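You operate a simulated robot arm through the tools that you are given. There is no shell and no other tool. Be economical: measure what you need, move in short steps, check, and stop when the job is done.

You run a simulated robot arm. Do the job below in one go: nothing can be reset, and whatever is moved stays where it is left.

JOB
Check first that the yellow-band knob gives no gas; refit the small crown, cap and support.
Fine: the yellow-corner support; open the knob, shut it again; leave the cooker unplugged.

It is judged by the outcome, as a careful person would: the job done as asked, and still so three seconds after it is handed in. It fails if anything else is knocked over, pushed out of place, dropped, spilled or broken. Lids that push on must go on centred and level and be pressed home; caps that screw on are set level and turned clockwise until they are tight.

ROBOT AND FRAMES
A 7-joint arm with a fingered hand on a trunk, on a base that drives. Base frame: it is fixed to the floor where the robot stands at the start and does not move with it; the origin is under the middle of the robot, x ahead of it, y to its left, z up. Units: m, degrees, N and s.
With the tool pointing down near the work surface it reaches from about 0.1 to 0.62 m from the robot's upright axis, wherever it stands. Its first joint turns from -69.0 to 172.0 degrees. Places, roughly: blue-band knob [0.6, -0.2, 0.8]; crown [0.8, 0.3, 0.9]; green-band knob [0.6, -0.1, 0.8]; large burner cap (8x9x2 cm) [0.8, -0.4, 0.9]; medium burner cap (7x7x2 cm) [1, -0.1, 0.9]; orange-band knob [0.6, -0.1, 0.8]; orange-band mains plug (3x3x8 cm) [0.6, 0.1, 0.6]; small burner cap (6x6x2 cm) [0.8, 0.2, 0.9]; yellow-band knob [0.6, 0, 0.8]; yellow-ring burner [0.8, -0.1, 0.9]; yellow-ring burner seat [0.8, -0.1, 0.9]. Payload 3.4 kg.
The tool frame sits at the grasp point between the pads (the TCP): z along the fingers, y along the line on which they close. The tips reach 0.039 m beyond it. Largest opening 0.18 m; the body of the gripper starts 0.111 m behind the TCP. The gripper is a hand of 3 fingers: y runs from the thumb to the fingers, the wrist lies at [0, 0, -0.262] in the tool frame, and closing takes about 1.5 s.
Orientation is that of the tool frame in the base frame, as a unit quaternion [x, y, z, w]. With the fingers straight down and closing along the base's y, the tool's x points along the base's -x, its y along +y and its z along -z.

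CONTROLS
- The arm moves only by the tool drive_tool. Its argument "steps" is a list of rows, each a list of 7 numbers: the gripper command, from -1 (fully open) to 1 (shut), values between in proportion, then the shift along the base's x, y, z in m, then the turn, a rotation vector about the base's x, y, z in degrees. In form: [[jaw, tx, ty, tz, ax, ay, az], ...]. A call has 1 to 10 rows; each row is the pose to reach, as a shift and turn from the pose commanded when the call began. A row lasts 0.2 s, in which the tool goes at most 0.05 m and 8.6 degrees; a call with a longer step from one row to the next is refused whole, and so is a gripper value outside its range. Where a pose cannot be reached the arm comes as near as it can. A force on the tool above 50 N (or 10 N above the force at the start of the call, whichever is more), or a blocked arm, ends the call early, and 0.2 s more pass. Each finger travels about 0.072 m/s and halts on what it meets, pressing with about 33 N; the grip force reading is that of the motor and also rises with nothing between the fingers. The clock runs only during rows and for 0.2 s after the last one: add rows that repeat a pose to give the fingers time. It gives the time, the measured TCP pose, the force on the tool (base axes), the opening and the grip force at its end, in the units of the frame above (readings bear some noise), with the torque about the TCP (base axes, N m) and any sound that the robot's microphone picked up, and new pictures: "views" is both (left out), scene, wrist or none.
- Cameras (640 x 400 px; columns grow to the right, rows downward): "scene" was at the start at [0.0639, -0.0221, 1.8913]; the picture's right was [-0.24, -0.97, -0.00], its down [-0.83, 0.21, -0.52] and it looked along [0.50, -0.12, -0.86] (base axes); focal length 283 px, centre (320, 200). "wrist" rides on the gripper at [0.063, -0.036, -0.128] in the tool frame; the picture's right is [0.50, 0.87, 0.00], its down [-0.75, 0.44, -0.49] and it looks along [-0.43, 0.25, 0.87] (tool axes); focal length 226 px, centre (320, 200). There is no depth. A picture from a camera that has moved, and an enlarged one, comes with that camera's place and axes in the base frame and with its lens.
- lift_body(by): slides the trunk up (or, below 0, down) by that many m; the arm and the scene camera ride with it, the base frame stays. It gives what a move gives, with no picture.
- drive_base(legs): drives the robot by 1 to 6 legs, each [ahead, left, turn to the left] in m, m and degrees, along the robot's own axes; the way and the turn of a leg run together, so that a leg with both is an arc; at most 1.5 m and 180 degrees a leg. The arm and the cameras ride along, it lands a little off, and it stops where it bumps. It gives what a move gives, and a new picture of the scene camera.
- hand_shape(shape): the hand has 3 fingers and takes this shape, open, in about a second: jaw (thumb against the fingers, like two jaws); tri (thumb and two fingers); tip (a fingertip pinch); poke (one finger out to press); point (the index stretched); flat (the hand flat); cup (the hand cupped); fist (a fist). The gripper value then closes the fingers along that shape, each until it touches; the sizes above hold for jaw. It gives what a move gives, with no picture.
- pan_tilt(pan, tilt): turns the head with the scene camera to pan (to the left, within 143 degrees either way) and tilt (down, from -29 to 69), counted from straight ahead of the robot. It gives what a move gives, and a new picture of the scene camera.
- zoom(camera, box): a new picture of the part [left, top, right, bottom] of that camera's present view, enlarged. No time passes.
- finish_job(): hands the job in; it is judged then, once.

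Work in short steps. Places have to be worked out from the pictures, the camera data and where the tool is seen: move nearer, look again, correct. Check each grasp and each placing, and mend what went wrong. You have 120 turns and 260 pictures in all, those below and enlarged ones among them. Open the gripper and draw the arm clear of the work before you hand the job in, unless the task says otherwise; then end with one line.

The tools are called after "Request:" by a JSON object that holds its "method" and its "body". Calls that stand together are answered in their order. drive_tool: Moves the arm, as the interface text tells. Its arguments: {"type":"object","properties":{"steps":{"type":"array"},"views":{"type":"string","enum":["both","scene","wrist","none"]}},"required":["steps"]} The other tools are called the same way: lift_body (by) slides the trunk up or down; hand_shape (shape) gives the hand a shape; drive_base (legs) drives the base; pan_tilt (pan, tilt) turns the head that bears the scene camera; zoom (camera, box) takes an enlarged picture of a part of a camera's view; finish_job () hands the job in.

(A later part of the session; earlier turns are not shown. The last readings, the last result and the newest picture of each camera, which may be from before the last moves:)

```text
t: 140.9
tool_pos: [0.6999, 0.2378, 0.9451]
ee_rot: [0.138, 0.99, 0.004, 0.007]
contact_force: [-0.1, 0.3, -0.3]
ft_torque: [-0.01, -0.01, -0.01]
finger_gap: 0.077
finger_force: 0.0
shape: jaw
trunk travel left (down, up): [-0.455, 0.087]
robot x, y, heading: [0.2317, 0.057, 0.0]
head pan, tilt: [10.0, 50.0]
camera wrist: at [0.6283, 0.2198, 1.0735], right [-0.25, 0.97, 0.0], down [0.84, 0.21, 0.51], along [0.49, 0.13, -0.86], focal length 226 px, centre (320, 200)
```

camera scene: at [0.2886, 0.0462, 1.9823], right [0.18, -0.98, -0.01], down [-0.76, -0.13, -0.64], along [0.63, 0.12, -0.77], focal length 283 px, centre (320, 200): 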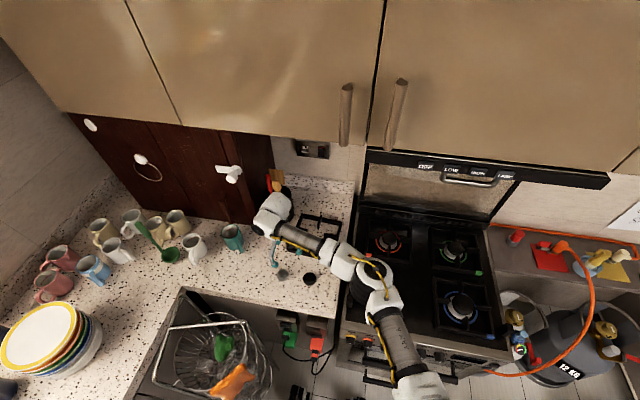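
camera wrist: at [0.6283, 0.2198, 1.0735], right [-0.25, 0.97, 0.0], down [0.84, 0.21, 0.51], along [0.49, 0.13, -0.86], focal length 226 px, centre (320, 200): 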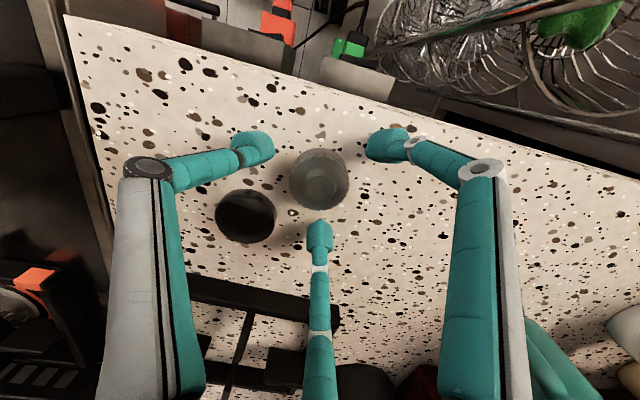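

I lower 4 mm and close in stages, watching.

Request:
{"method": "drive_tool", "body": {"steps": [[0.15, 0, 0, -0.004, 0, 0, 0], [0.25, 0, 0, -0.004, 0, 0, 0], [0.35, 0, 0, -0.004, 0, 0, 0], [0.4, 0, 0, -0.004, 0, 0, 0], [0.4, 0, 0, -0.004, 0, 0, 0]], "views": "wrist"}}

Request:
{"method": "zoom", "body": {"camera": "wrist", "box": [220, 110, 420, 260]}}

```text
t: 142.1
tool_pos: [0.7, 0.2384, 0.9411]
ee_rot: [0.136, 0.991, 0.004, 0.008]
contact_force: [0.4, 0.0, 0.9]
ft_torque: [-0.01, -0.02, 0.0]
finger_gap: 0.0544
finger_force: 0.1
shape: jaw
trunk travel left (down, up): [-0.455, 0.087]
robot x, y, heading: [0.2299, 0.057, 0.1]
head pan, tilt: [10.0, 50.0]
camera wrist: at [0.6283, 0.2201, 1.069], right [-0.25, 0.97, 0.0], down [0.84, 0.21, 0.51], along [0.49, 0.13, -0.86], focal length 226 px, centre (320, 200)
```

wrist: 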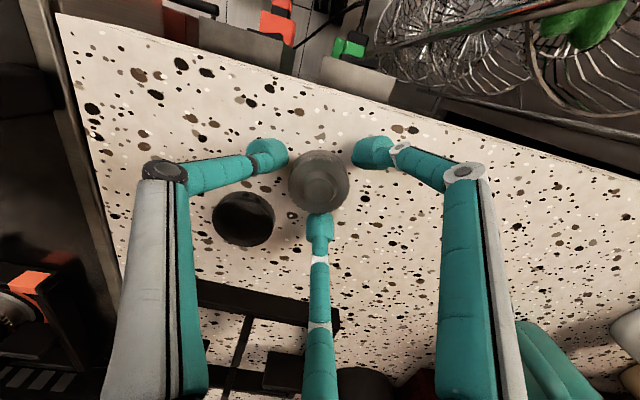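

```text
2.67 times, centred on (320, 185) of wrist
camera zoom: at [0.6283, 0.2201, 1.069], right [-0.25, 0.97, 0.0], down [0.84, 0.21, 0.51], along [0.49, 0.13, -0.86], focal length 603 px, centre (320, 240)
```

zoom: 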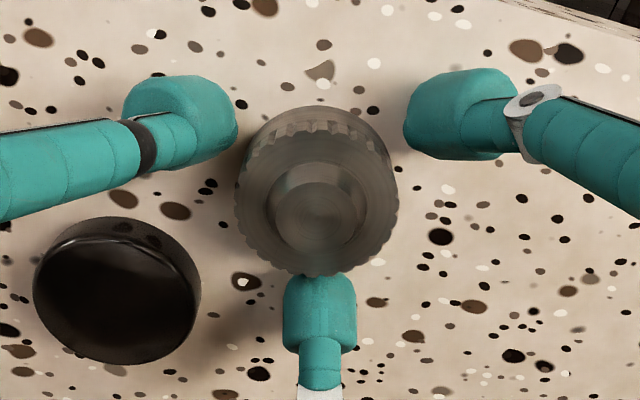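

The cage looks sound. I continue closing slowly.

Request:
{"method": "drive_tool", "body": {"steps": [[0.46, 0, 0, 0, 0, 0, 0], [0.52, 0, 0, 0, 0, 0, 0], [0.58, 0, 0, 0, 0, 0, 0], [0.62, 0, 0, 0, 0, 0, 0], [0.62, 0, 0, 0, 0, 0, 0]], "views": "wrist"}}

```text
t: 143.3
tool_pos: [0.6997, 0.2375, 0.9419]
ee_rot: [0.137, 0.991, 0.004, 0.008]
contact_force: [-0.3, 0.4, -0.4]
ft_torque: [0.01, 0.0, 0.02]
finger_gap: 0.0382
finger_force: 32.6
shape: jaw
trunk travel left (down, up): [-0.455, 0.087]
robot x, y, heading: [0.2271, 0.0552, 0.3]
head pan, tilt: [10.0, 50.0]
camera wrist: at [0.6284, 0.2201, 1.0689], right [-0.25, 0.97, 0.0], down [0.84, 0.21, 0.51], along [0.49, 0.13, -0.86], focal length 226 px, centre (320, 200)
```

wrist: 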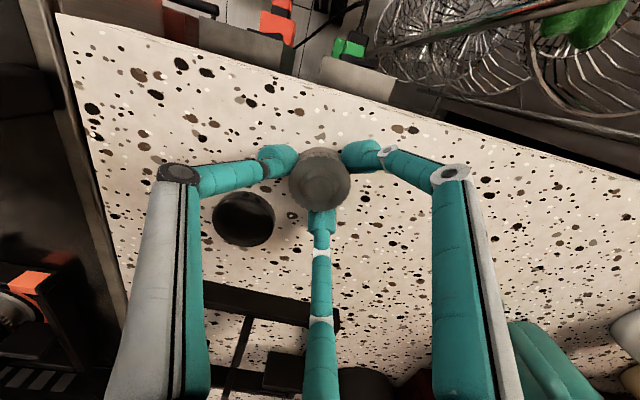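

Gripped (32 N, gap 38 mm). I lift.

Request:
{"method": "drive_tool", "body": {"steps": [[0.75, 0, 0, 0, 0, 0, 0], [0.75, 0, 0, 0.015, 0, 0, 0], [0.75, 0, 0, 0.04, 0, 0, 0], [0.75, 0, 0, 0.07, 0, 0, 0], [0.75, 0, 0, 0.1, 0, 0, 0]], "views": "wrist"}}

Request:
{"method": "zoom", "body": {"camera": "wrist", "box": [250, 130, 390, 240]}}

```text
t: 144.5
tool_pos: [0.7002, 0.2378, 1.0421]
ee_rot: [0.137, 0.991, 0.004, 0.008]
contact_force: [0.4, 0.2, -1.0]
ft_torque: [-0.01, 0.0, -0.05]
finger_gap: 0.0383
finger_force: 33.1
shape: jaw
trunk travel left (down, up): [-0.455, 0.087]
robot x, y, heading: [0.2315, 0.0544, 0.3]
head pan, tilt: [10.0, 50.0]
camera wrist: at [0.6284, 0.2208, 1.1689], right [-0.25, 0.97, 0.0], down [0.84, 0.21, 0.51], along [0.49, 0.13, -0.86], focal length 226 px, centre (320, 200)
```

wrist: 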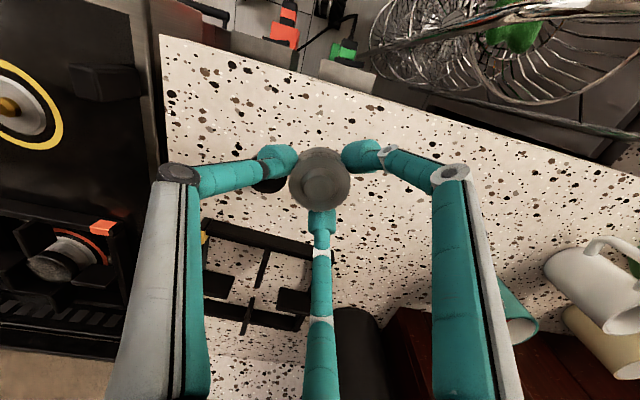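

```text
3.64 times, centred on (320, 185) of wrist
camera zoom: at [0.6284, 0.2208, 1.1689], right [-0.25, 0.97, 0.0], down [0.84, 0.21, 0.51], along [0.49, 0.13, -0.86], focal length 822 px, centre (320, 254)
```

zoom: 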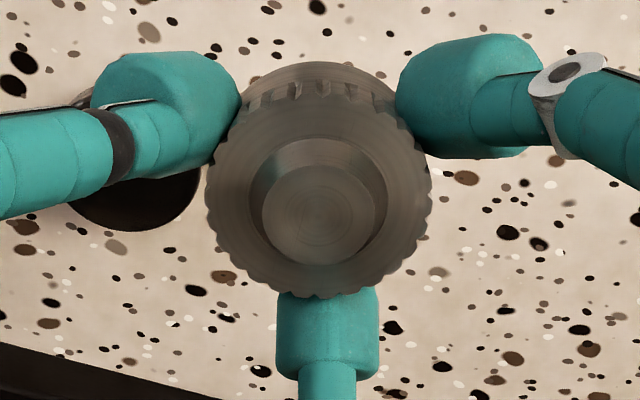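

The crown is held level. I carry it toward the yellow-ring burner, at about (0.753, -0.12).

Request:
{"method": "drive_tool", "body": {"steps": [[0.75, 0, -0.04, 0.01, 0, 0, 0], [0.75, 0, -0.08, 0.02, 0, 0, 0], [0.75, 0.0, -0.12, 0.02, 0, 0, 0], [0.75, 0.005, -0.16, 0.02, 0, 0, 0], [0.75, 0.01, -0.2, 0.02, 0, 0, 0], [0.75, 0.02, -0.24, 0.02, 0, 0, 0], [0.75, 0.03, -0.28, 0.02, 0, 0, 0], [0.75, 0.04, -0.32, 0.02, 0, 0, 0], [0.75, 0.05, -0.358, 0.02, 0, 0, 0], [0.75, 0.05, -0.358, 0.02, 0, 0, 0]]}}

```text
t: 146.7
tool_pos: [0.7515, -0.1194, 1.0628]
ee_rot: [0.137, 0.991, 0.005, 0.008]
contact_force: [-0.1, -0.2, -0.7]
ft_torque: [-0.02, 0.0, -0.04]
finger_gap: 0.0382
finger_force: 33.2
shape: jaw
trunk travel left (down, up): [-0.455, 0.087]
robot x, y, heading: [0.232, 0.0535, 0.1]
head pan, tilt: [10.0, 50.0]
camera scene: at [0.2871, 0.0614, 1.9823], right [0.18, -0.98, -0.01], down [-0.76, -0.13, -0.64], along [0.63, 0.12, -0.77], focal length 283 px, centre (320, 200)
camera wrist: at [0.6795, -0.1384, 1.1888], right [-0.25, 0.97, 0.0], down [0.84, 0.21, 0.51], along [0.49, 0.13, -0.86], focal length 226 px, centre (320, 200)
```

scene: 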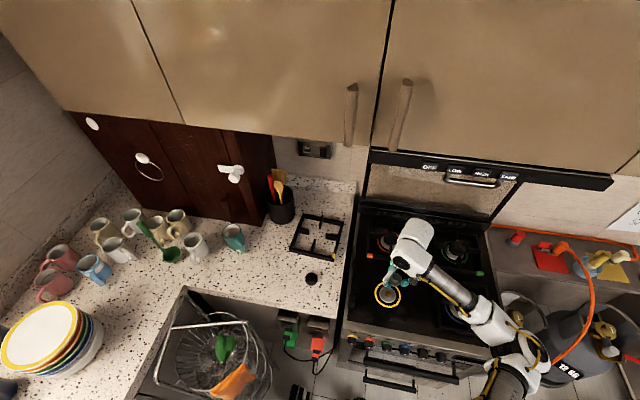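
wrist: 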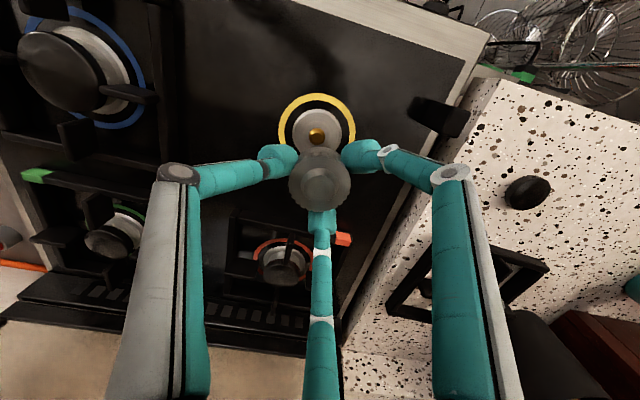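

The yellow ring is just ahead of the crown in view. I zoom in for precise alignment.

Request:
{"method": "zoom", "body": {"camera": "wrist", "box": [260, 80, 380, 220]}}

Request:
{"method": "zoom", "body": {"camera": "scene", "box": [350, 250, 430, 320]}}

```text
2.86 times, centred on (320, 150) of wrist
camera zoom: at [0.6795, -0.1384, 1.1888], right [-0.25, 0.97, 0.0], down [0.84, 0.21, 0.51], along [0.49, 0.13, -0.86], focal length 646 px, centre (320, 343)
```

zoom: 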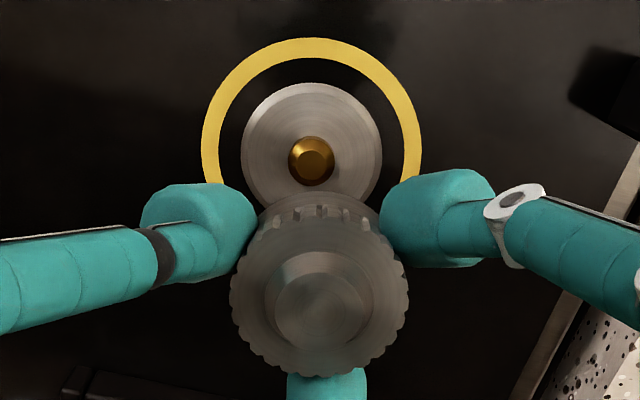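

```text
5.71 times, centred on (390, 285) of scene
camera zoom: at [0.2871, 0.0614, 1.9823], right [0.18, -0.98, -0.01], down [-0.76, -0.13, -0.64], along [0.63, 0.12, -0.77], focal length 1615 px, centre (-80, -286)
```

zoom: 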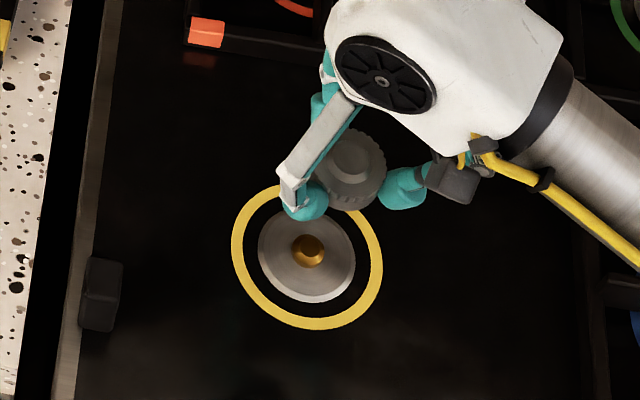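

Seat centre is about (0.752, -0.122). I adjust and descend to about 3 cm above it, then recheck.

Request:
{"method": "drive_tool", "body": {"steps": [[0.75, -0.001, -0.002, -0.03, 0, 0, 0], [0.75, -0.0015, -0.003, -0.06, 0, 0, 0], [0.75, -0.0015, -0.003, -0.09, 0, 0, 0], [0.75, -0.0015, -0.003, -0.098, 0, 0, 0], [0.75, -0.0015, -0.003, -0.098, 0, 0, 0]]}}

Request:
{"method": "zoom", "body": {"camera": "wrist", "box": [260, 80, 380, 220]}}

Request:
{"method": "zoom", "body": {"camera": "scene", "box": [350, 250, 430, 320]}}

```text
t: 147.9
tool_pos: [0.7491, -0.1228, 0.9635]
ee_rot: [0.137, 0.99, 0.004, 0.007]
contact_force: [0.0, -0.2, -0.4]
ft_torque: [0.04, 0.03, 0.0]
finger_gap: 0.0379
finger_force: 33.0
shape: jaw
trunk travel left (down, up): [-0.455, 0.087]
robot x, y, heading: [0.2333, 0.0562, 0.2]
head pan, tilt: [10.0, 50.0]
camera scene: at [0.2867, 0.0624, 1.9824], right [0.18, -0.98, 0.0], down [-0.76, -0.13, -0.64], along [0.63, 0.12, -0.77], focal length 283 px, centre (320, 200)
camera wrist: at [0.6773, -0.1408, 1.091], right [-0.25, 0.97, 0.0], down [0.84, 0.21, 0.51], along [0.49, 0.13, -0.86], focal length 226 px, centre (320, 200)
```

scene: 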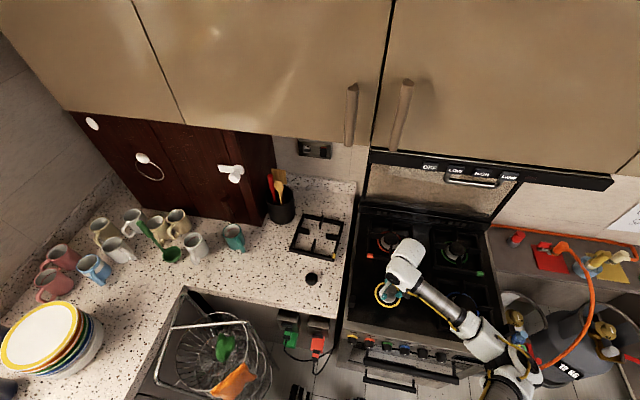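
wrist: 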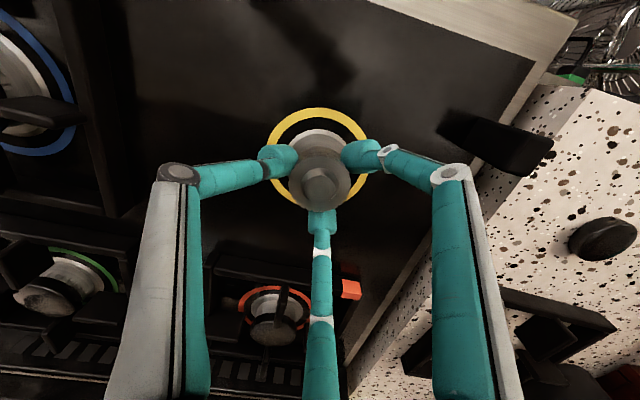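

```text
2.86 times, centred on (320, 150) of wrist
camera zoom: at [0.6773, -0.1408, 1.091], right [-0.25, 0.97, 0.0], down [0.84, 0.21, 0.51], along [0.49, 0.13, -0.86], focal length 646 px, centre (320, 343)
```

zoom: 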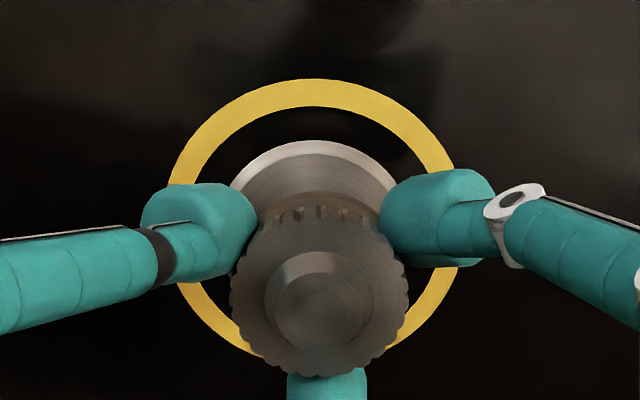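

```text
5.71 times, centred on (390, 285) of scene
camera zoom: at [0.2867, 0.0624, 1.9824], right [0.18, -0.98, 0.0], down [-0.76, -0.13, -0.64], along [0.63, 0.12, -0.77], focal length 1615 px, centre (-80, -286)
```

zoom: 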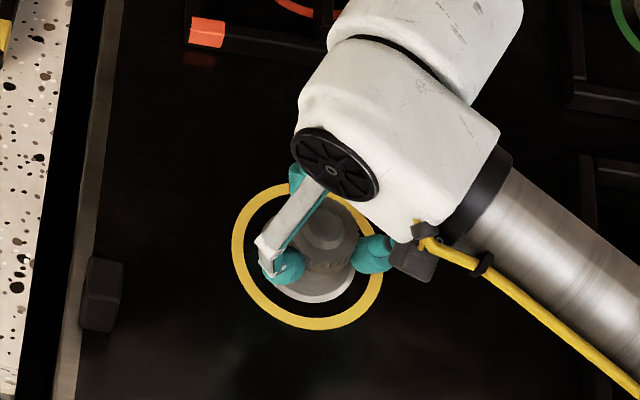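

Working from both heights, the hob is at z ≈ 0.857 and the ring centre at about (0.764, -0.120). I shift 1.4 cm forward, lower 2 cm and recheck.

Request:
{"method": "drive_tool", "body": {"steps": [[0.75, 0.007, 0.001, 0, 0, 0, 0], [0.75, 0.014, 0.001, 0, 0, 0, 0], [0.75, 0.014, 0.001, -0.01, 0, 0, 0], [0.75, 0.014, 0.001, -0.02, 0, 0, 0], [0.75, 0.014, 0.001, -0.02, 0, 0, 0]], "views": "wrist"}}

Request:
{"method": "zoom", "body": {"camera": "wrist", "box": [240, 80, 400, 240]}}

Request:
{"method": "zoom", "body": {"camera": "scene", "box": [350, 250, 430, 320]}}

```text
t: 149.1
tool_pos: [0.7623, -0.1206, 0.943]
ee_rot: [0.136, 0.991, 0.004, 0.008]
contact_force: [0.6, -0.2, -1.1]
ft_torque: [0.0, 0.01, -0.03]
finger_gap: 0.0381
finger_force: 33.3
shape: jaw
trunk travel left (down, up): [-0.455, 0.087]
robot x, y, heading: [0.23, 0.0568, 0.2]
head pan, tilt: [10.0, 50.0]
camera wrist: at [0.691, -0.1396, 1.0704], right [-0.25, 0.97, 0.0], down [0.84, 0.21, 0.51], along [0.49, 0.13, -0.86], focal length 226 px, centre (320, 200)
```

wrist: 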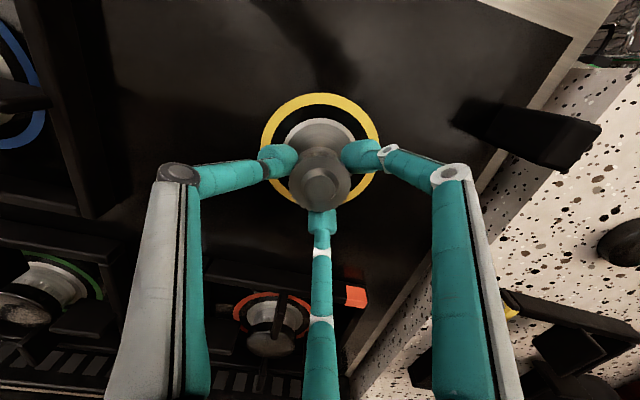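

```text
2.50 times, centred on (320, 160) of wrist
camera zoom: at [0.691, -0.1396, 1.0704], right [-0.25, 0.97, 0.0], down [0.84, 0.21, 0.51], along [0.49, 0.13, -0.86], focal length 565 px, centre (320, 300)
```

zoom: 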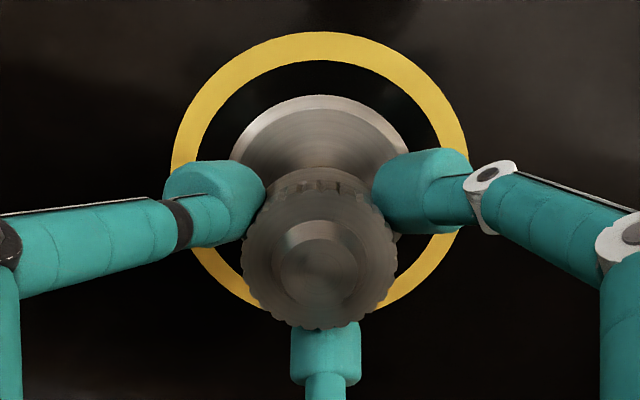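

```text
5.71 times, centred on (390, 285) of scene
camera zoom: at [0.2867, 0.0625, 1.9823], right [0.18, -0.98, 0.0], down [-0.76, -0.13, -0.64], along [0.63, 0.12, -0.77], focal length 1615 px, centre (-80, -286)
```

zoom: 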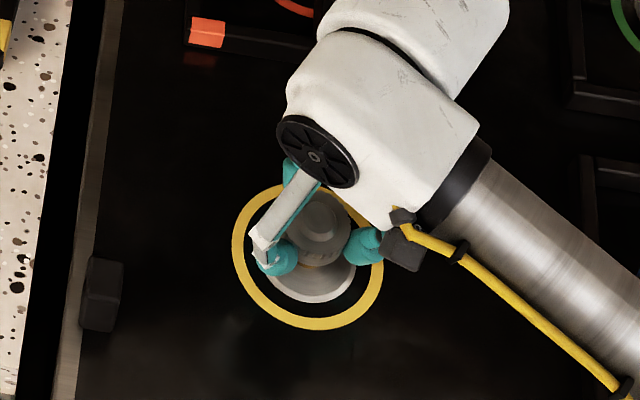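

Aligned within about 2 mm. I lower in small steps and watch the force.

Request:
{"method": "drive_tool", "body": {"steps": [[0.75, 0, 0.0, -0.005, 0, 0, 0], [0.75, 0, 0.0, -0.01, 0, 0, 0], [0.75, 0, 0.0, -0.015, 0, 0, 0]], "views": "wrist"}}

Request:
{"method": "zoom", "body": {"camera": "wrist", "box": [240, 80, 400, 240]}}

```text
t: 149.9
tool_pos: [0.7617, -0.1212, 0.9296]
ee_rot: [0.138, 0.99, 0.004, 0.007]
contact_force: [-3.0, 0.8, 3.0]
ft_torque: [0.01, 0.18, 0.03]
finger_gap: 0.0379
finger_force: 32.9
shape: jaw
trunk travel left (down, up): [-0.455, 0.087]
robot x, y, heading: [0.2344, 0.0535, -0.1]
head pan, tilt: [10.0, 50.0]
camera wrist: at [0.6902, -0.14, 1.056], right [-0.25, 0.97, 0.0], down [0.84, 0.21, 0.51], along [0.49, 0.13, -0.86], focal length 226 px, centre (320, 200)
```

wrist: 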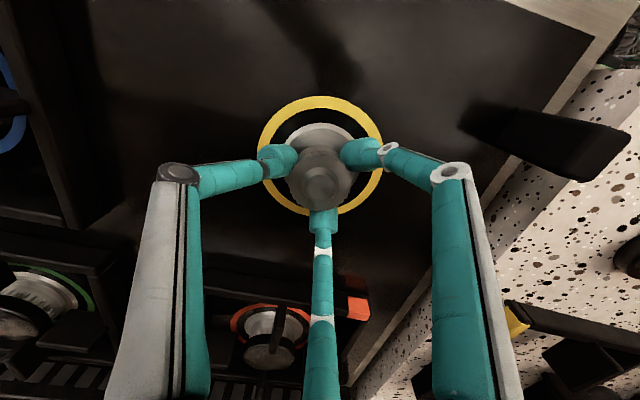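

```text
2.50 times, centred on (320, 160) of wrist
camera zoom: at [0.6902, -0.14, 1.056], right [-0.25, 0.97, 0.0], down [0.84, 0.21, 0.51], along [0.49, 0.13, -0.86], focal length 565 px, centre (320, 300)
```

zoom: 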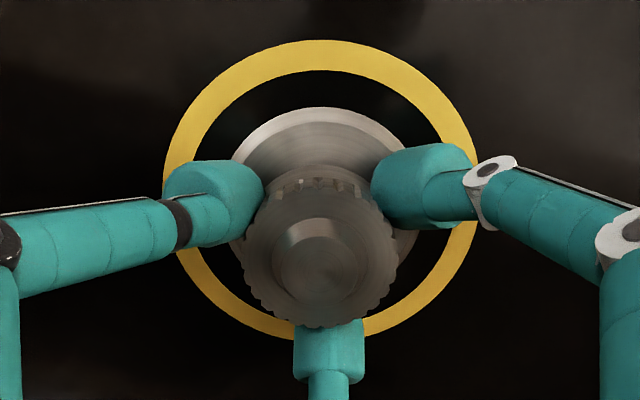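

Light contact. The ring centre recomputes to (0.7624, -0.1205), so I shift back 1.5 mm and press down gently.

Request:
{"method": "drive_tool", "body": {"steps": [[0.75, -0.0015, 0.0, 0.002, 0, 0, 0], [0.75, -0.0015, 0.0, -0.002, 0, 0, 0], [0.75, -0.0015, 0.0, -0.005, 0, 0, 0]], "views": "wrist"}}

Request:
{"method": "zoom", "body": {"camera": "wrist", "box": [240, 80, 400, 240]}}

```text
t: 150.7
tool_pos: [0.7608, -0.1209, 0.9245]
ee_rot: [0.138, 0.99, 0.003, 0.007]
contact_force: [-4.5, -1.1, 2.6]
ft_torque: [-0.05, 0.19, -0.04]
finger_gap: 0.0378
finger_force: 32.9
shape: jaw
trunk travel left (down, up): [-0.455, 0.087]
robot x, y, heading: [0.231, 0.0544, -0.0]
head pan, tilt: [10.0, 50.0]
camera wrist: at [0.6887, -0.1397, 1.0509], right [-0.25, 0.97, 0.0], down [0.84, 0.21, 0.51], along [0.49, 0.13, -0.86], focal length 226 px, centre (320, 200)
```

wrist: 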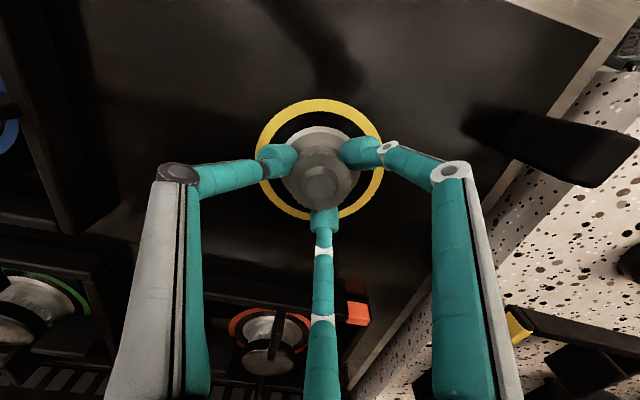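

```text
2.50 times, centred on (320, 160) of wrist
camera zoom: at [0.6887, -0.1397, 1.0509], right [-0.25, 0.97, 0.0], down [0.84, 0.21, 0.51], along [0.49, 0.13, -0.86], focal length 565 px, centre (320, 300)
```

zoom: 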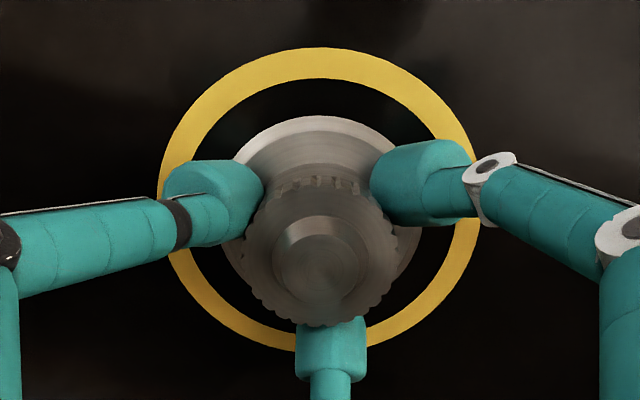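

It slides down with little resistance, and the geometry shows it concentric. I ease another 1 mm back and keep lowering.

Request:
{"method": "drive_tool", "body": {"steps": [[0.75, -0.001, 0.0, -0.002, 0, 0, 0], [0.75, -0.001, 0.0, -0.004, 0, 0, 0], [0.75, -0.001, 0.0, -0.006, 0, 0, 0]], "views": "none"}}

```text
t: 151.5
tool_pos: [0.7608, -0.1222, 0.9226]
ee_rot: [0.137, 0.991, 0.004, 0.011]
contact_force: [-3.6, -3.5, 32.8]
ft_torque: [-0.34, 0.35, -0.06]
finger_gap: 0.0388
finger_force: 32.7
shape: jaw
trunk travel left (down, up): [-0.455, 0.087]
robot x, y, heading: [0.232, 0.0555, 0.5]
head pan, tilt: [10.0, 50.0]
```

Firm stop at 33 N, centred under the tool, so it is seated. I release gently and rise to look.

Request:
{"method": "drive_tool", "body": {"steps": [[0.6, 0, 0, 0.002, 0, 0, 0], [0.45, 0, 0, 0.003, 0, 0, 0], [0.3, 0, 0, 0.003, 0, 0, 0], [0.15, 0, 0, 0.003, 0, 0, 0], [0.15, 0, 0, 0.02, 0, 0, 0], [0.15, 0, 0, 0.05, 0, 0, 0], [0.15, 0, 0, 0.08, 0, 0, 0]], "views": "wrist"}}

Request:
{"method": "zoom", "body": {"camera": "wrist", "box": [250, 80, 390, 200]}}

Request:
{"method": "zoom", "body": {"camera": "scene", "box": [350, 250, 430, 320]}}

```text
t: 153.1
tool_pos: [0.7611, -0.1207, 0.999]
ee_rot: [0.136, 0.991, 0.003, 0.007]
contact_force: [-0.5, 0.7, -0.5]
ft_torque: [0.04, 0.02, 0.03]
finger_gap: 0.0761
finger_force: 0.1
shape: jaw
trunk travel left (down, up): [-0.455, 0.087]
robot x, y, heading: [0.2312, 0.0554, 0.4]
head pan, tilt: [10.0, 50.0]
camera wrist: at [0.6899, -0.138, 1.126], right [-0.25, 0.97, 0.0], down [0.84, 0.21, 0.51], along [0.49, 0.13, -0.86], focal length 226 px, centre (320, 200)
```

wrist: 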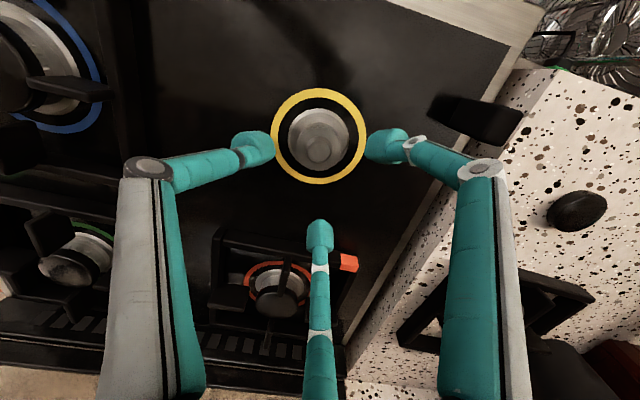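

```text
3.33 times, centred on (320, 140) of wrist
camera zoom: at [0.6899, -0.138, 1.126], right [-0.25, 0.97, 0.0], down [0.84, 0.21, 0.51], along [0.49, 0.13, -0.86], focal length 754 px, centre (320, 400)
```

zoom: 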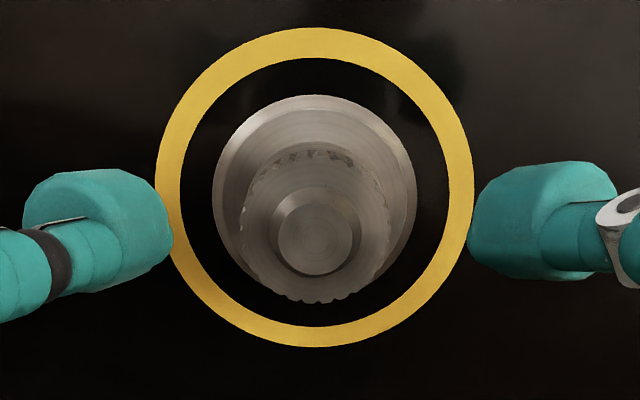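

```text
5.71 times, centred on (390, 285) of scene
camera zoom: at [0.2866, 0.0629, 1.9823], right [0.18, -0.98, 0.0], down [-0.76, -0.13, -0.64], along [0.63, 0.12, -0.77], focal length 1615 px, centre (-80, -286)
```

zoom: 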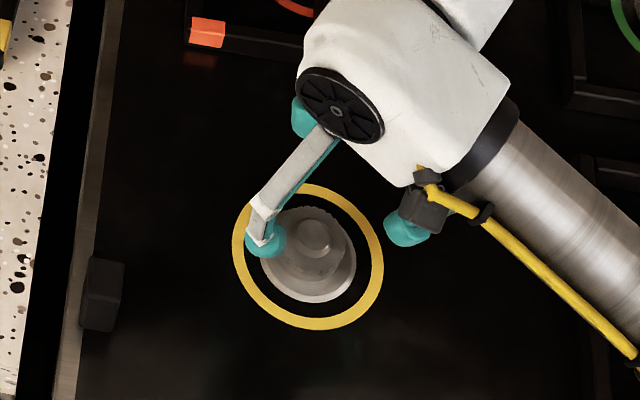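

The crown sits concentric with the ring. Now the cap, at about (0.7525, 0.186): I move above it.

Request:
{"method": "drive_tool", "body": {"steps": [[0.1, 0, 0.02, 0.03, 0, 0, 0], [-0.1, 0, 0.06, 0.04, 0, 0, 0], [-0.2, 0, 0.1, 0.04, 0, 0, 0], [-0.2, 0, 0.14, 0.04, 0, 0, 0], [-0.2, 0, 0.18, 0.04, 0, 0, 0], [-0.2, -0.005, 0.22, 0.04, 0, 0, 0], [-0.2, -0.008, 0.26, 0.04, 0, 0, 0], [-0.2, -0.009, 0.3, 0.03, 0, 0, 0], [-0.2, -0.009, 0.307, 0.01, 0, 0, 0], [-0.2, -0.009, 0.307, 0.0, 0, 0, 0]], "views": "wrist"}}

Request:
{"method": "zoom", "body": {"camera": "wrist", "box": [240, 80, 400, 240]}}

```text
t: 155.3
tool_pos: [0.7507, 0.185, 0.9985]
ee_rot: [0.138, 0.99, 0.004, 0.007]
contact_force: [-1.1, -0.8, 0.5]
ft_torque: [0.02, 0.0, 0.01]
finger_gap: 0.1076
finger_force: 0.0
shape: jaw
trunk travel left (down, up): [-0.455, 0.087]
robot x, y, heading: [0.2347, 0.0593, 0.2]
head pan, tilt: [10.0, 50.0]
camera wrist: at [0.6791, 0.1672, 1.1258], right [-0.25, 0.97, 0.0], down [0.84, 0.21, 0.51], along [0.49, 0.13, -0.86], focal length 226 px, centre (320, 200)
```

wrist: 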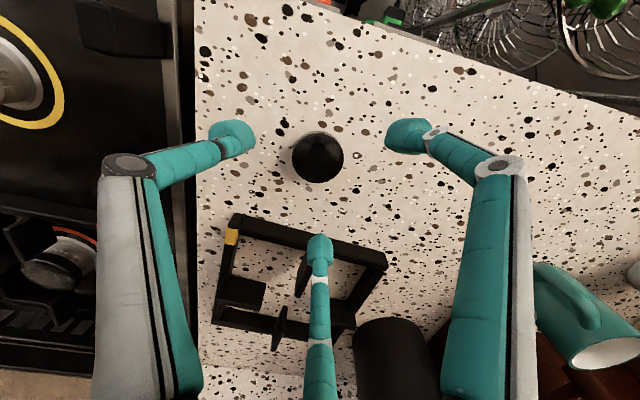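

```text
2.50 times, centred on (320, 160) of wrist
camera zoom: at [0.6791, 0.1672, 1.1258], right [-0.25, 0.97, 0.0], down [0.84, 0.21, 0.51], along [0.49, 0.13, -0.86], focal length 565 px, centre (320, 300)
```

zoom: 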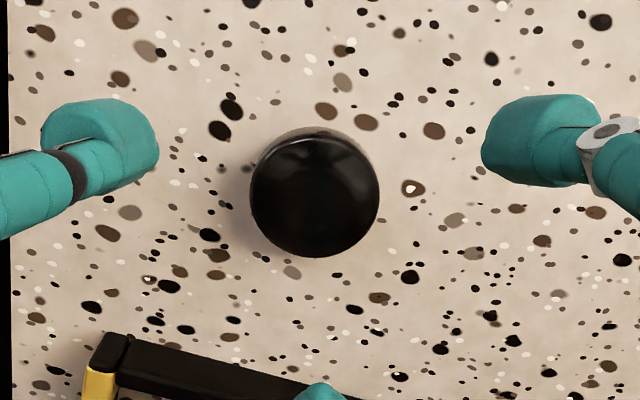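

The cap is right side up at (0.754, 0.1855). I narrow the opening to stay clear of the support and descend.

Request:
{"method": "drive_tool", "body": {"steps": [[0.0, 0.002, 0.0005, 0, 0, 0, 0], [0.15, 0.0035, 0.0005, 0, 0, 0, 0], [0.15, 0.0035, 0.0005, 0, 0, 0, 0], [0.15, 0.0035, 0.0005, -0.02, 0, 0, 0], [0.15, 0.0035, 0.0005, -0.04, 0, 0, 0], [0.15, 0.0035, 0.0005, -0.05, 0, 0, 0], [0.15, 0.0035, 0.0005, -0.057, 0, 0, 0]], "views": "wrist"}}

Request:
{"method": "zoom", "body": {"camera": "wrist", "box": [240, 100, 400, 260]}}

```text
t: 156.9
tool_pos: [0.7547, 0.1879, 0.9407]
ee_rot: [0.138, 0.99, 0.003, 0.007]
contact_force: [-0.2, -0.1, 0.3]
ft_torque: [-0.03, -0.03, 0.0]
finger_gap: 0.0773
finger_force: 0.0
shape: jaw
trunk travel left (down, up): [-0.455, 0.087]
robot x, y, heading: [0.2316, 0.0564, 0.2]
head pan, tilt: [10.0, 50.0]
camera wrist: at [0.683, 0.1685, 1.068], right [-0.25, 0.97, 0.0], down [0.84, 0.21, 0.51], along [0.49, 0.13, -0.86], focal length 226 px, centre (320, 200)
```

wrist: 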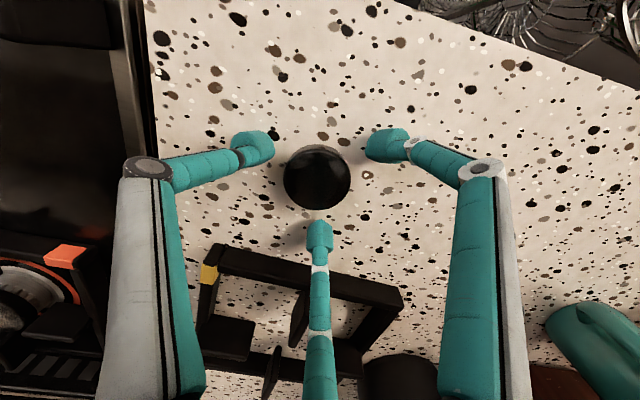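

```text
2.50 times, centred on (320, 180) of wrist
camera zoom: at [0.683, 0.1685, 1.068], right [-0.25, 0.97, 0.0], down [0.84, 0.21, 0.51], along [0.49, 0.13, -0.86], focal length 565 px, centre (320, 250)
```

zoom: 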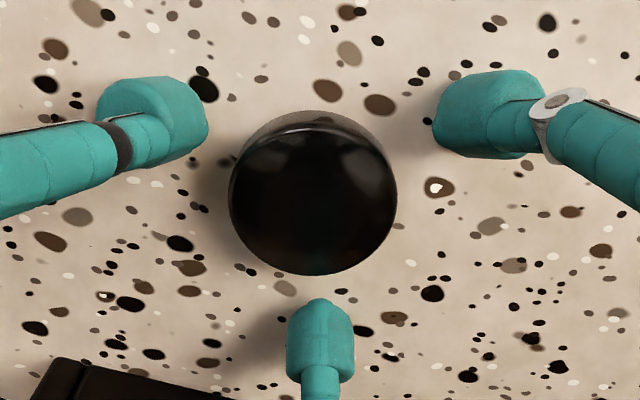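

Well centred. I close slowly.

Request:
{"method": "drive_tool", "body": {"steps": [[0.25, 0, 0, 0.001, 0, 0, 0], [0.32, 0, 0, 0.001, 0, 0, 0], [0.4, 0, 0, 0.001, 0, 0, 0], [0.46, 0, 0, 0.001, 0, 0, 0], [0.52, 0, 0, 0.001, 0, 0, 0], [0.58, 0, 0, 0.001, 0, 0, 0], [0.64, 0, 0, 0.001, 0, 0, 0], [0.7, 0, 0, 0.001, 0, 0, 0]], "views": "wrist"}}

Request:
{"method": "drive_tool", "body": {"steps": [[0.7, 0, 0, 0.01, 0, 0, 0], [0.7, 0, 0, 0.03, 0, 0, 0], [0.7, 0, 0, 0.06, 0, 0, 0], [0.7, 0, 0, 0.1, 0, 0, 0]], "views": "wrist"}}

Request:
{"method": "zoom", "body": {"camera": "wrist", "box": [250, 130, 390, 240]}}

```text
t: 158.7
tool_pos: [0.7548, 0.1871, 0.9421]
ee_rot: [0.136, 0.991, 0.004, 0.008]
contact_force: [0.7, -0.3, -0.9]
ft_torque: [-0.02, 0.01, 0.01]
finger_gap: 0.045
finger_force: 33.4
shape: jaw
trunk travel left (down, up): [-0.455, 0.087]
robot x, y, heading: [0.2321, 0.0608, 0.1]
head pan, tilt: [10.0, 50.0]
camera wrist: at [0.6824, 0.1688, 1.0692], right [-0.25, 0.97, 0.0], down [0.84, 0.21, 0.51], along [0.49, 0.13, -0.86], focal length 226 px, centre (320, 200)
```

wrist: 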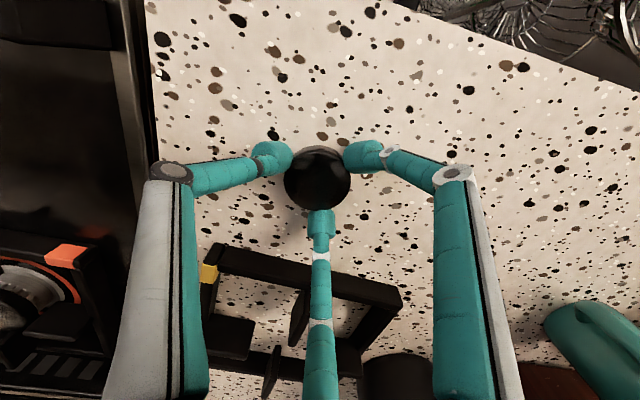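

```text
t: 159.7
tool_pos: [0.756, 0.1855, 1.0406]
ee_rot: [0.137, 0.991, 0.003, 0.008]
contact_force: [-1.1, -0.2, -0.4]
ft_torque: [-0.02, -0.01, -0.03]
finger_gap: 0.0451
finger_force: 32.2
shape: jaw
trunk travel left (down, up): [-0.455, 0.087]
robot x, y, heading: [0.2298, 0.0569, 0.3]
head pan, tilt: [10.0, 50.0]
camera wrist: at [0.6838, 0.1668, 1.1682], right [-0.25, 0.97, 0.0], down [0.84, 0.21, 0.51], along [0.49, 0.13, -0.86], focal length 226 px, centre (320, 200)
```

wrist: 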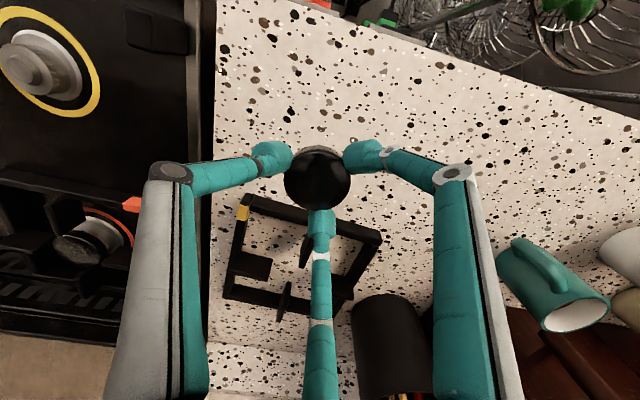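

```text
3.64 times, centred on (320, 185) of wrist
camera zoom: at [0.6838, 0.1668, 1.1682], right [-0.25, 0.97, 0.0], down [0.84, 0.21, 0.51], along [0.49, 0.13, -0.86], focal length 822 px, centre (320, 254)
```

zoom: 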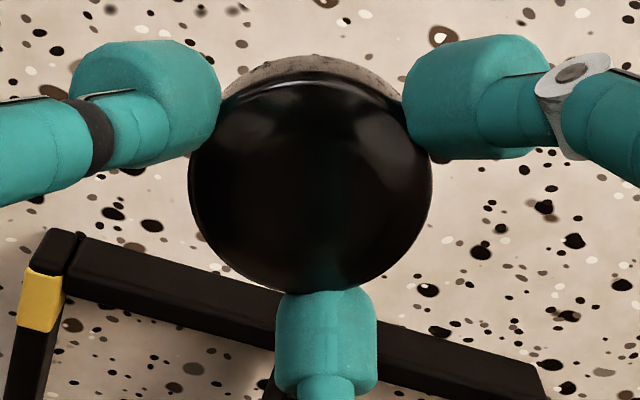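

The cap is held level, offset about (-2, -2.5) mm from the tool. I carry it over the crown: tool target (0.7647, -0.1183).

Request:
{"method": "drive_tool", "body": {"steps": [[0.7, 0, -0.045, 0.0, 0, 0, 0], [0.7, 0, -0.09, 0.0, 0, 0, 0], [0.7, 0.003, -0.135, 0.0, 0, 0, 0], [0.7, 0.006, -0.18, 0, 0, 0, 0], [0.7, 0.0087, -0.225, 0, 0, 0, 0], [0.7, 0.0087, -0.27, 0, 0, 0, 0], [0.7, 0.0087, -0.3038, 0, 0, 0, 0], [0.7, 0.0087, -0.3038, -0.03, 0, 0, 0], [0.7, 0.0087, -0.3038, -0.055, 0, 0, 0], [0.7, 0.0087, -0.3038, -0.055, 0, 0, 0]], "views": "wrist"}}

Request:
{"method": "zoom", "body": {"camera": "wrist", "box": [240, 80, 400, 240]}}

Request:
{"method": "zoom", "body": {"camera": "scene", "box": [350, 250, 430, 320]}}

```text
t: 161.9
tool_pos: [0.766, -0.1186, 0.9877]
ee_rot: [0.136, 0.991, 0.004, 0.007]
contact_force: [0.1, 0.6, -2.0]
ft_torque: [-0.02, 0.01, -0.05]
finger_gap: 0.0447
finger_force: 32.8
shape: jaw
trunk travel left (down, up): [-0.455, 0.087]
robot x, y, heading: [0.2318, 0.0565, 0.1]
head pan, tilt: [10.0, 50.0]
camera wrist: at [0.6939, -0.1379, 1.1147], right [-0.25, 0.97, 0.0], down [0.84, 0.21, 0.51], along [0.49, 0.13, -0.86], focal length 226 px, centre (320, 200)
```

wrist: 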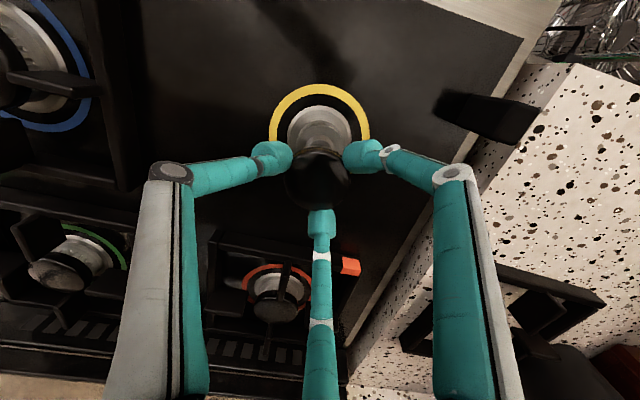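

```text
2.50 times, centred on (320, 160) of wrist
camera zoom: at [0.6939, -0.1379, 1.1147], right [-0.25, 0.97, 0.0], down [0.84, 0.21, 0.51], along [0.49, 0.13, -0.86], focal length 565 px, centre (320, 300)
```

zoom: 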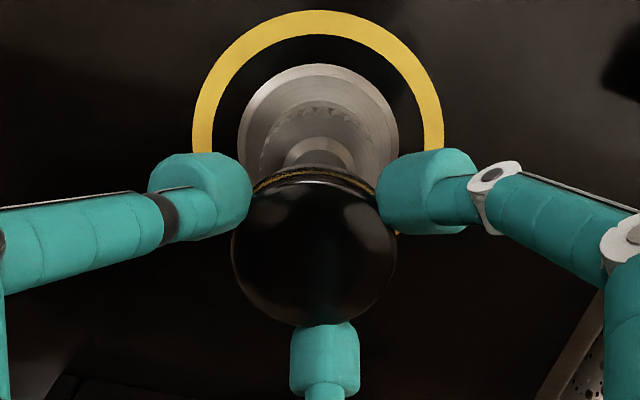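

```text
5.71 times, centred on (390, 285) of scene
camera zoom: at [0.2868, 0.0632, 1.9824], right [0.18, -0.98, 0.0], down [-0.76, -0.13, -0.64], along [0.63, 0.12, -0.77], focal length 1615 px, centre (-80, -286)
```

zoom: 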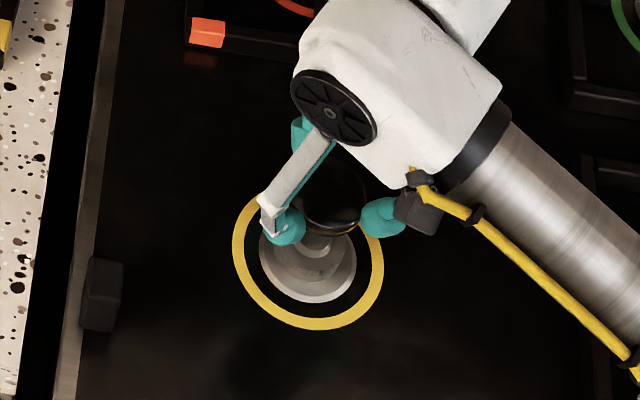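

Small correction (-2, +1.5 mm), then I lower toward the crown.

Request:
{"method": "drive_tool", "body": {"steps": [[0.7, -0.0018, 0.0013, 0, 0, 0, 0], [0.7, -0.0018, 0.0013, -0.012, 0, 0, 0], [0.7, -0.0018, 0.0013, -0.024, 0, 0, 0], [0.7, -0.0018, 0.0013, -0.034, 0, 0, 0]], "views": "wrist"}}

Request:
{"method": "zoom", "body": {"camera": "wrist", "box": [240, 80, 400, 240]}}

Request:
{"method": "zoom", "body": {"camera": "scene", "box": [350, 250, 430, 320]}}

```text
t: 162.9
tool_pos: [0.762, -0.1166, 0.9526]
ee_rot: [0.137, 0.99, 0.004, 0.008]
contact_force: [-0.3, -1.2, -0.6]
ft_torque: [0.03, 0.0, -0.01]
finger_gap: 0.0448
finger_force: 33.0
shape: jaw
trunk travel left (down, up): [-0.455, 0.087]
robot x, y, heading: [0.2334, 0.0552, -0.1]
head pan, tilt: [10.0, 50.0]
camera wrist: at [0.6906, -0.1354, 1.0792], right [-0.25, 0.97, 0.0], down [0.84, 0.21, 0.51], along [0.49, 0.13, -0.86], focal length 226 px, centre (320, 200)
```

wrist: 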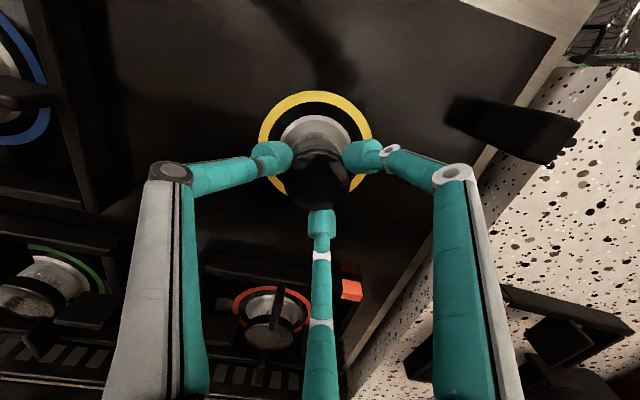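

```text
2.50 times, centred on (320, 160) of wrist
camera zoom: at [0.6906, -0.1354, 1.0792], right [-0.25, 0.97, 0.0], down [0.84, 0.21, 0.51], along [0.49, 0.13, -0.86], focal length 565 px, centre (320, 300)
```

zoom: 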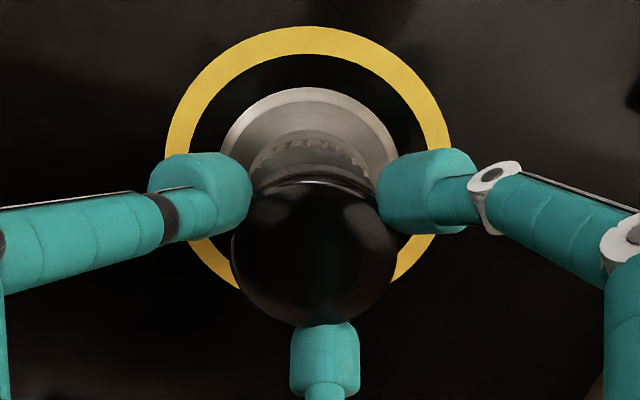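

```text
5.71 times, centred on (390, 285) of scene
camera zoom: at [0.2868, 0.0626, 1.9823], right [0.18, -0.98, 0.0], down [-0.76, -0.13, -0.64], along [0.63, 0.12, -0.77], focal length 1615 px, centre (-80, -286)
```

zoom: 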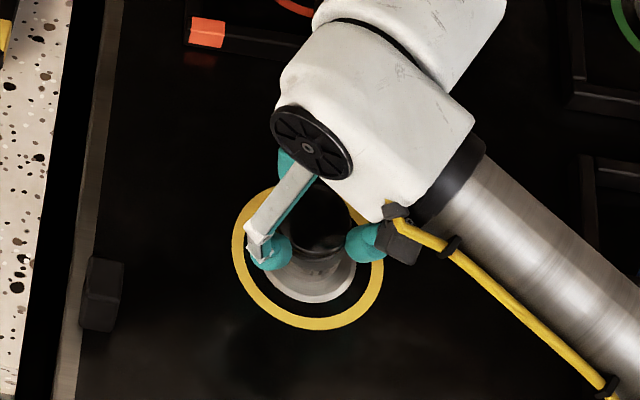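

Now slightly over-corrected; I shift (+2.2, -1.6 mm) and lower gently to contact.

Request:
{"method": "drive_tool", "body": {"steps": [[0.7, 0.0022, -0.0016, 0, 0, 0, 0], [0.7, 0.0022, -0.0016, -0.004, 0, 0, 0], [0.7, 0.0022, -0.0016, -0.007, 0, 0, 0]], "views": "wrist"}}

Request:
{"method": "zoom", "body": {"camera": "wrist", "box": [240, 80, 400, 240]}}

```text
t: 163.7
tool_pos: [0.7627, -0.1193, 0.9449]
ee_rot: [0.137, 0.991, 0.005, 0.007]
contact_force: [-3.2, -0.6, 2.8]
ft_torque: [-0.01, 0.25, 0.0]
finger_gap: 0.0443
finger_force: 32.6
shape: jaw
trunk travel left (down, up): [-0.455, 0.087]
robot x, y, heading: [0.2305, 0.0575, 0.1]
head pan, tilt: [10.0, 50.0]
camera wrist: at [0.6913, -0.1373, 1.0728], right [-0.25, 0.97, 0.0], down [0.84, 0.21, 0.51], along [0.49, 0.13, -0.86], focal length 226 px, centre (320, 200)
```

wrist: 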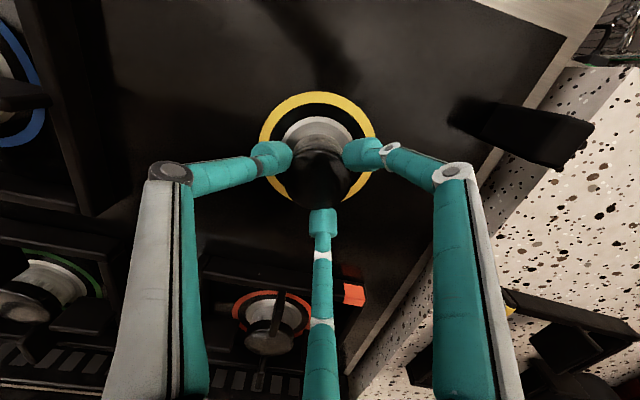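

```text
2.50 times, centred on (320, 160) of wrist
camera zoom: at [0.6913, -0.1373, 1.0728], right [-0.25, 0.97, 0.0], down [0.84, 0.21, 0.51], along [0.49, 0.13, -0.86], focal length 565 px, centre (320, 300)
```

zoom: 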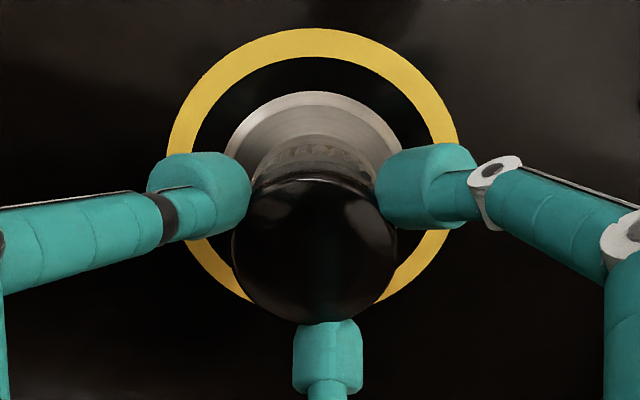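

First touch, laterally aligned, with the same slight -x push as the crown gave. I ease back 1 mm and press down.

Request:
{"method": "drive_tool", "body": {"steps": [[0.7, -0.001, 0.0, -0.001, 0, 0, 0], [0.7, -0.0015, 0.0, -0.004, 0, 0, 0], [0.7, -0.0015, 0.0, -0.007, 0, 0, 0]], "views": "none"}}

```text
t: 164.5
tool_pos: [0.7614, -0.1178, 0.9424]
ee_rot: [0.137, 0.99, 0.005, 0.011]
contact_force: [-3.3, -1.6, 27.2]
ft_torque: [-0.24, 0.27, -0.01]
finger_gap: 0.0453
finger_force: 32.8
shape: jaw
trunk travel left (down, up): [-0.455, 0.087]
robot x, y, heading: [0.2295, 0.055, 0.2]
head pan, tilt: [10.0, 50.0]
```

Firm contact at 27 N. I release and rise to inspect whether the cap is down level.

Request:
{"method": "drive_tool", "body": {"steps": [[0.6, 0, 0, 0.003, 0, 0, 0], [0.45, 0, 0, 0.004, 0, 0, 0], [0.3, 0, 0, 0.004, 0, 0, 0], [0.1, 0, 0, 0.004, 0, 0, 0], [0.0, 0, 0, 0.02, 0, 0, 0], [0.0, 0, 0, 0.05, 0, 0, 0], [0.0, -0.02, 0.04, 0.08, 0, 0, 0]], "views": "wrist"}}

Request:
{"method": "zoom", "body": {"camera": "wrist", "box": [220, 80, 360, 200]}}

Request:
{"method": "zoom", "body": {"camera": "scene", "box": [350, 250, 430, 320]}}

```text
refused: row 7 steps farther than a row can; nothing moved
```

```text
3.33 times, centred on (290, 140) of wrist
camera zoom: at [0.6894, -0.1369, 1.0691], right [-0.25, 0.97, 0.0], down [0.83, 0.21, 0.51], along [0.5, 0.13, -0.86], focal length 754 px, centre (420, 400)
```

zoom: 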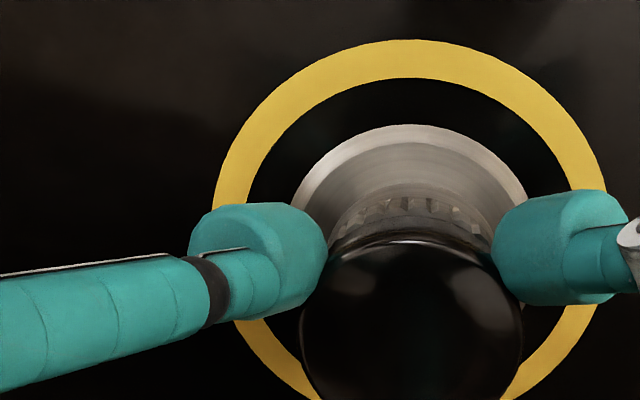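

```text
5.71 times, centred on (390, 285) of scene
camera zoom: at [0.279, 0.0646, 1.983], right [0.18, -0.98, 0.0], down [-0.75, -0.13, -0.64], along [0.63, 0.12, -0.76], focal length 1615 px, centre (-80, -286)
```

zoom: 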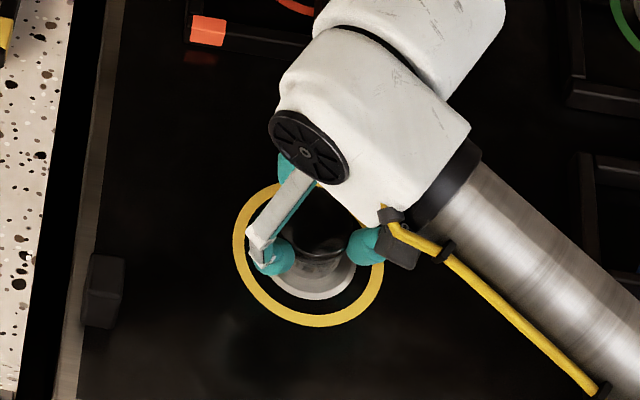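

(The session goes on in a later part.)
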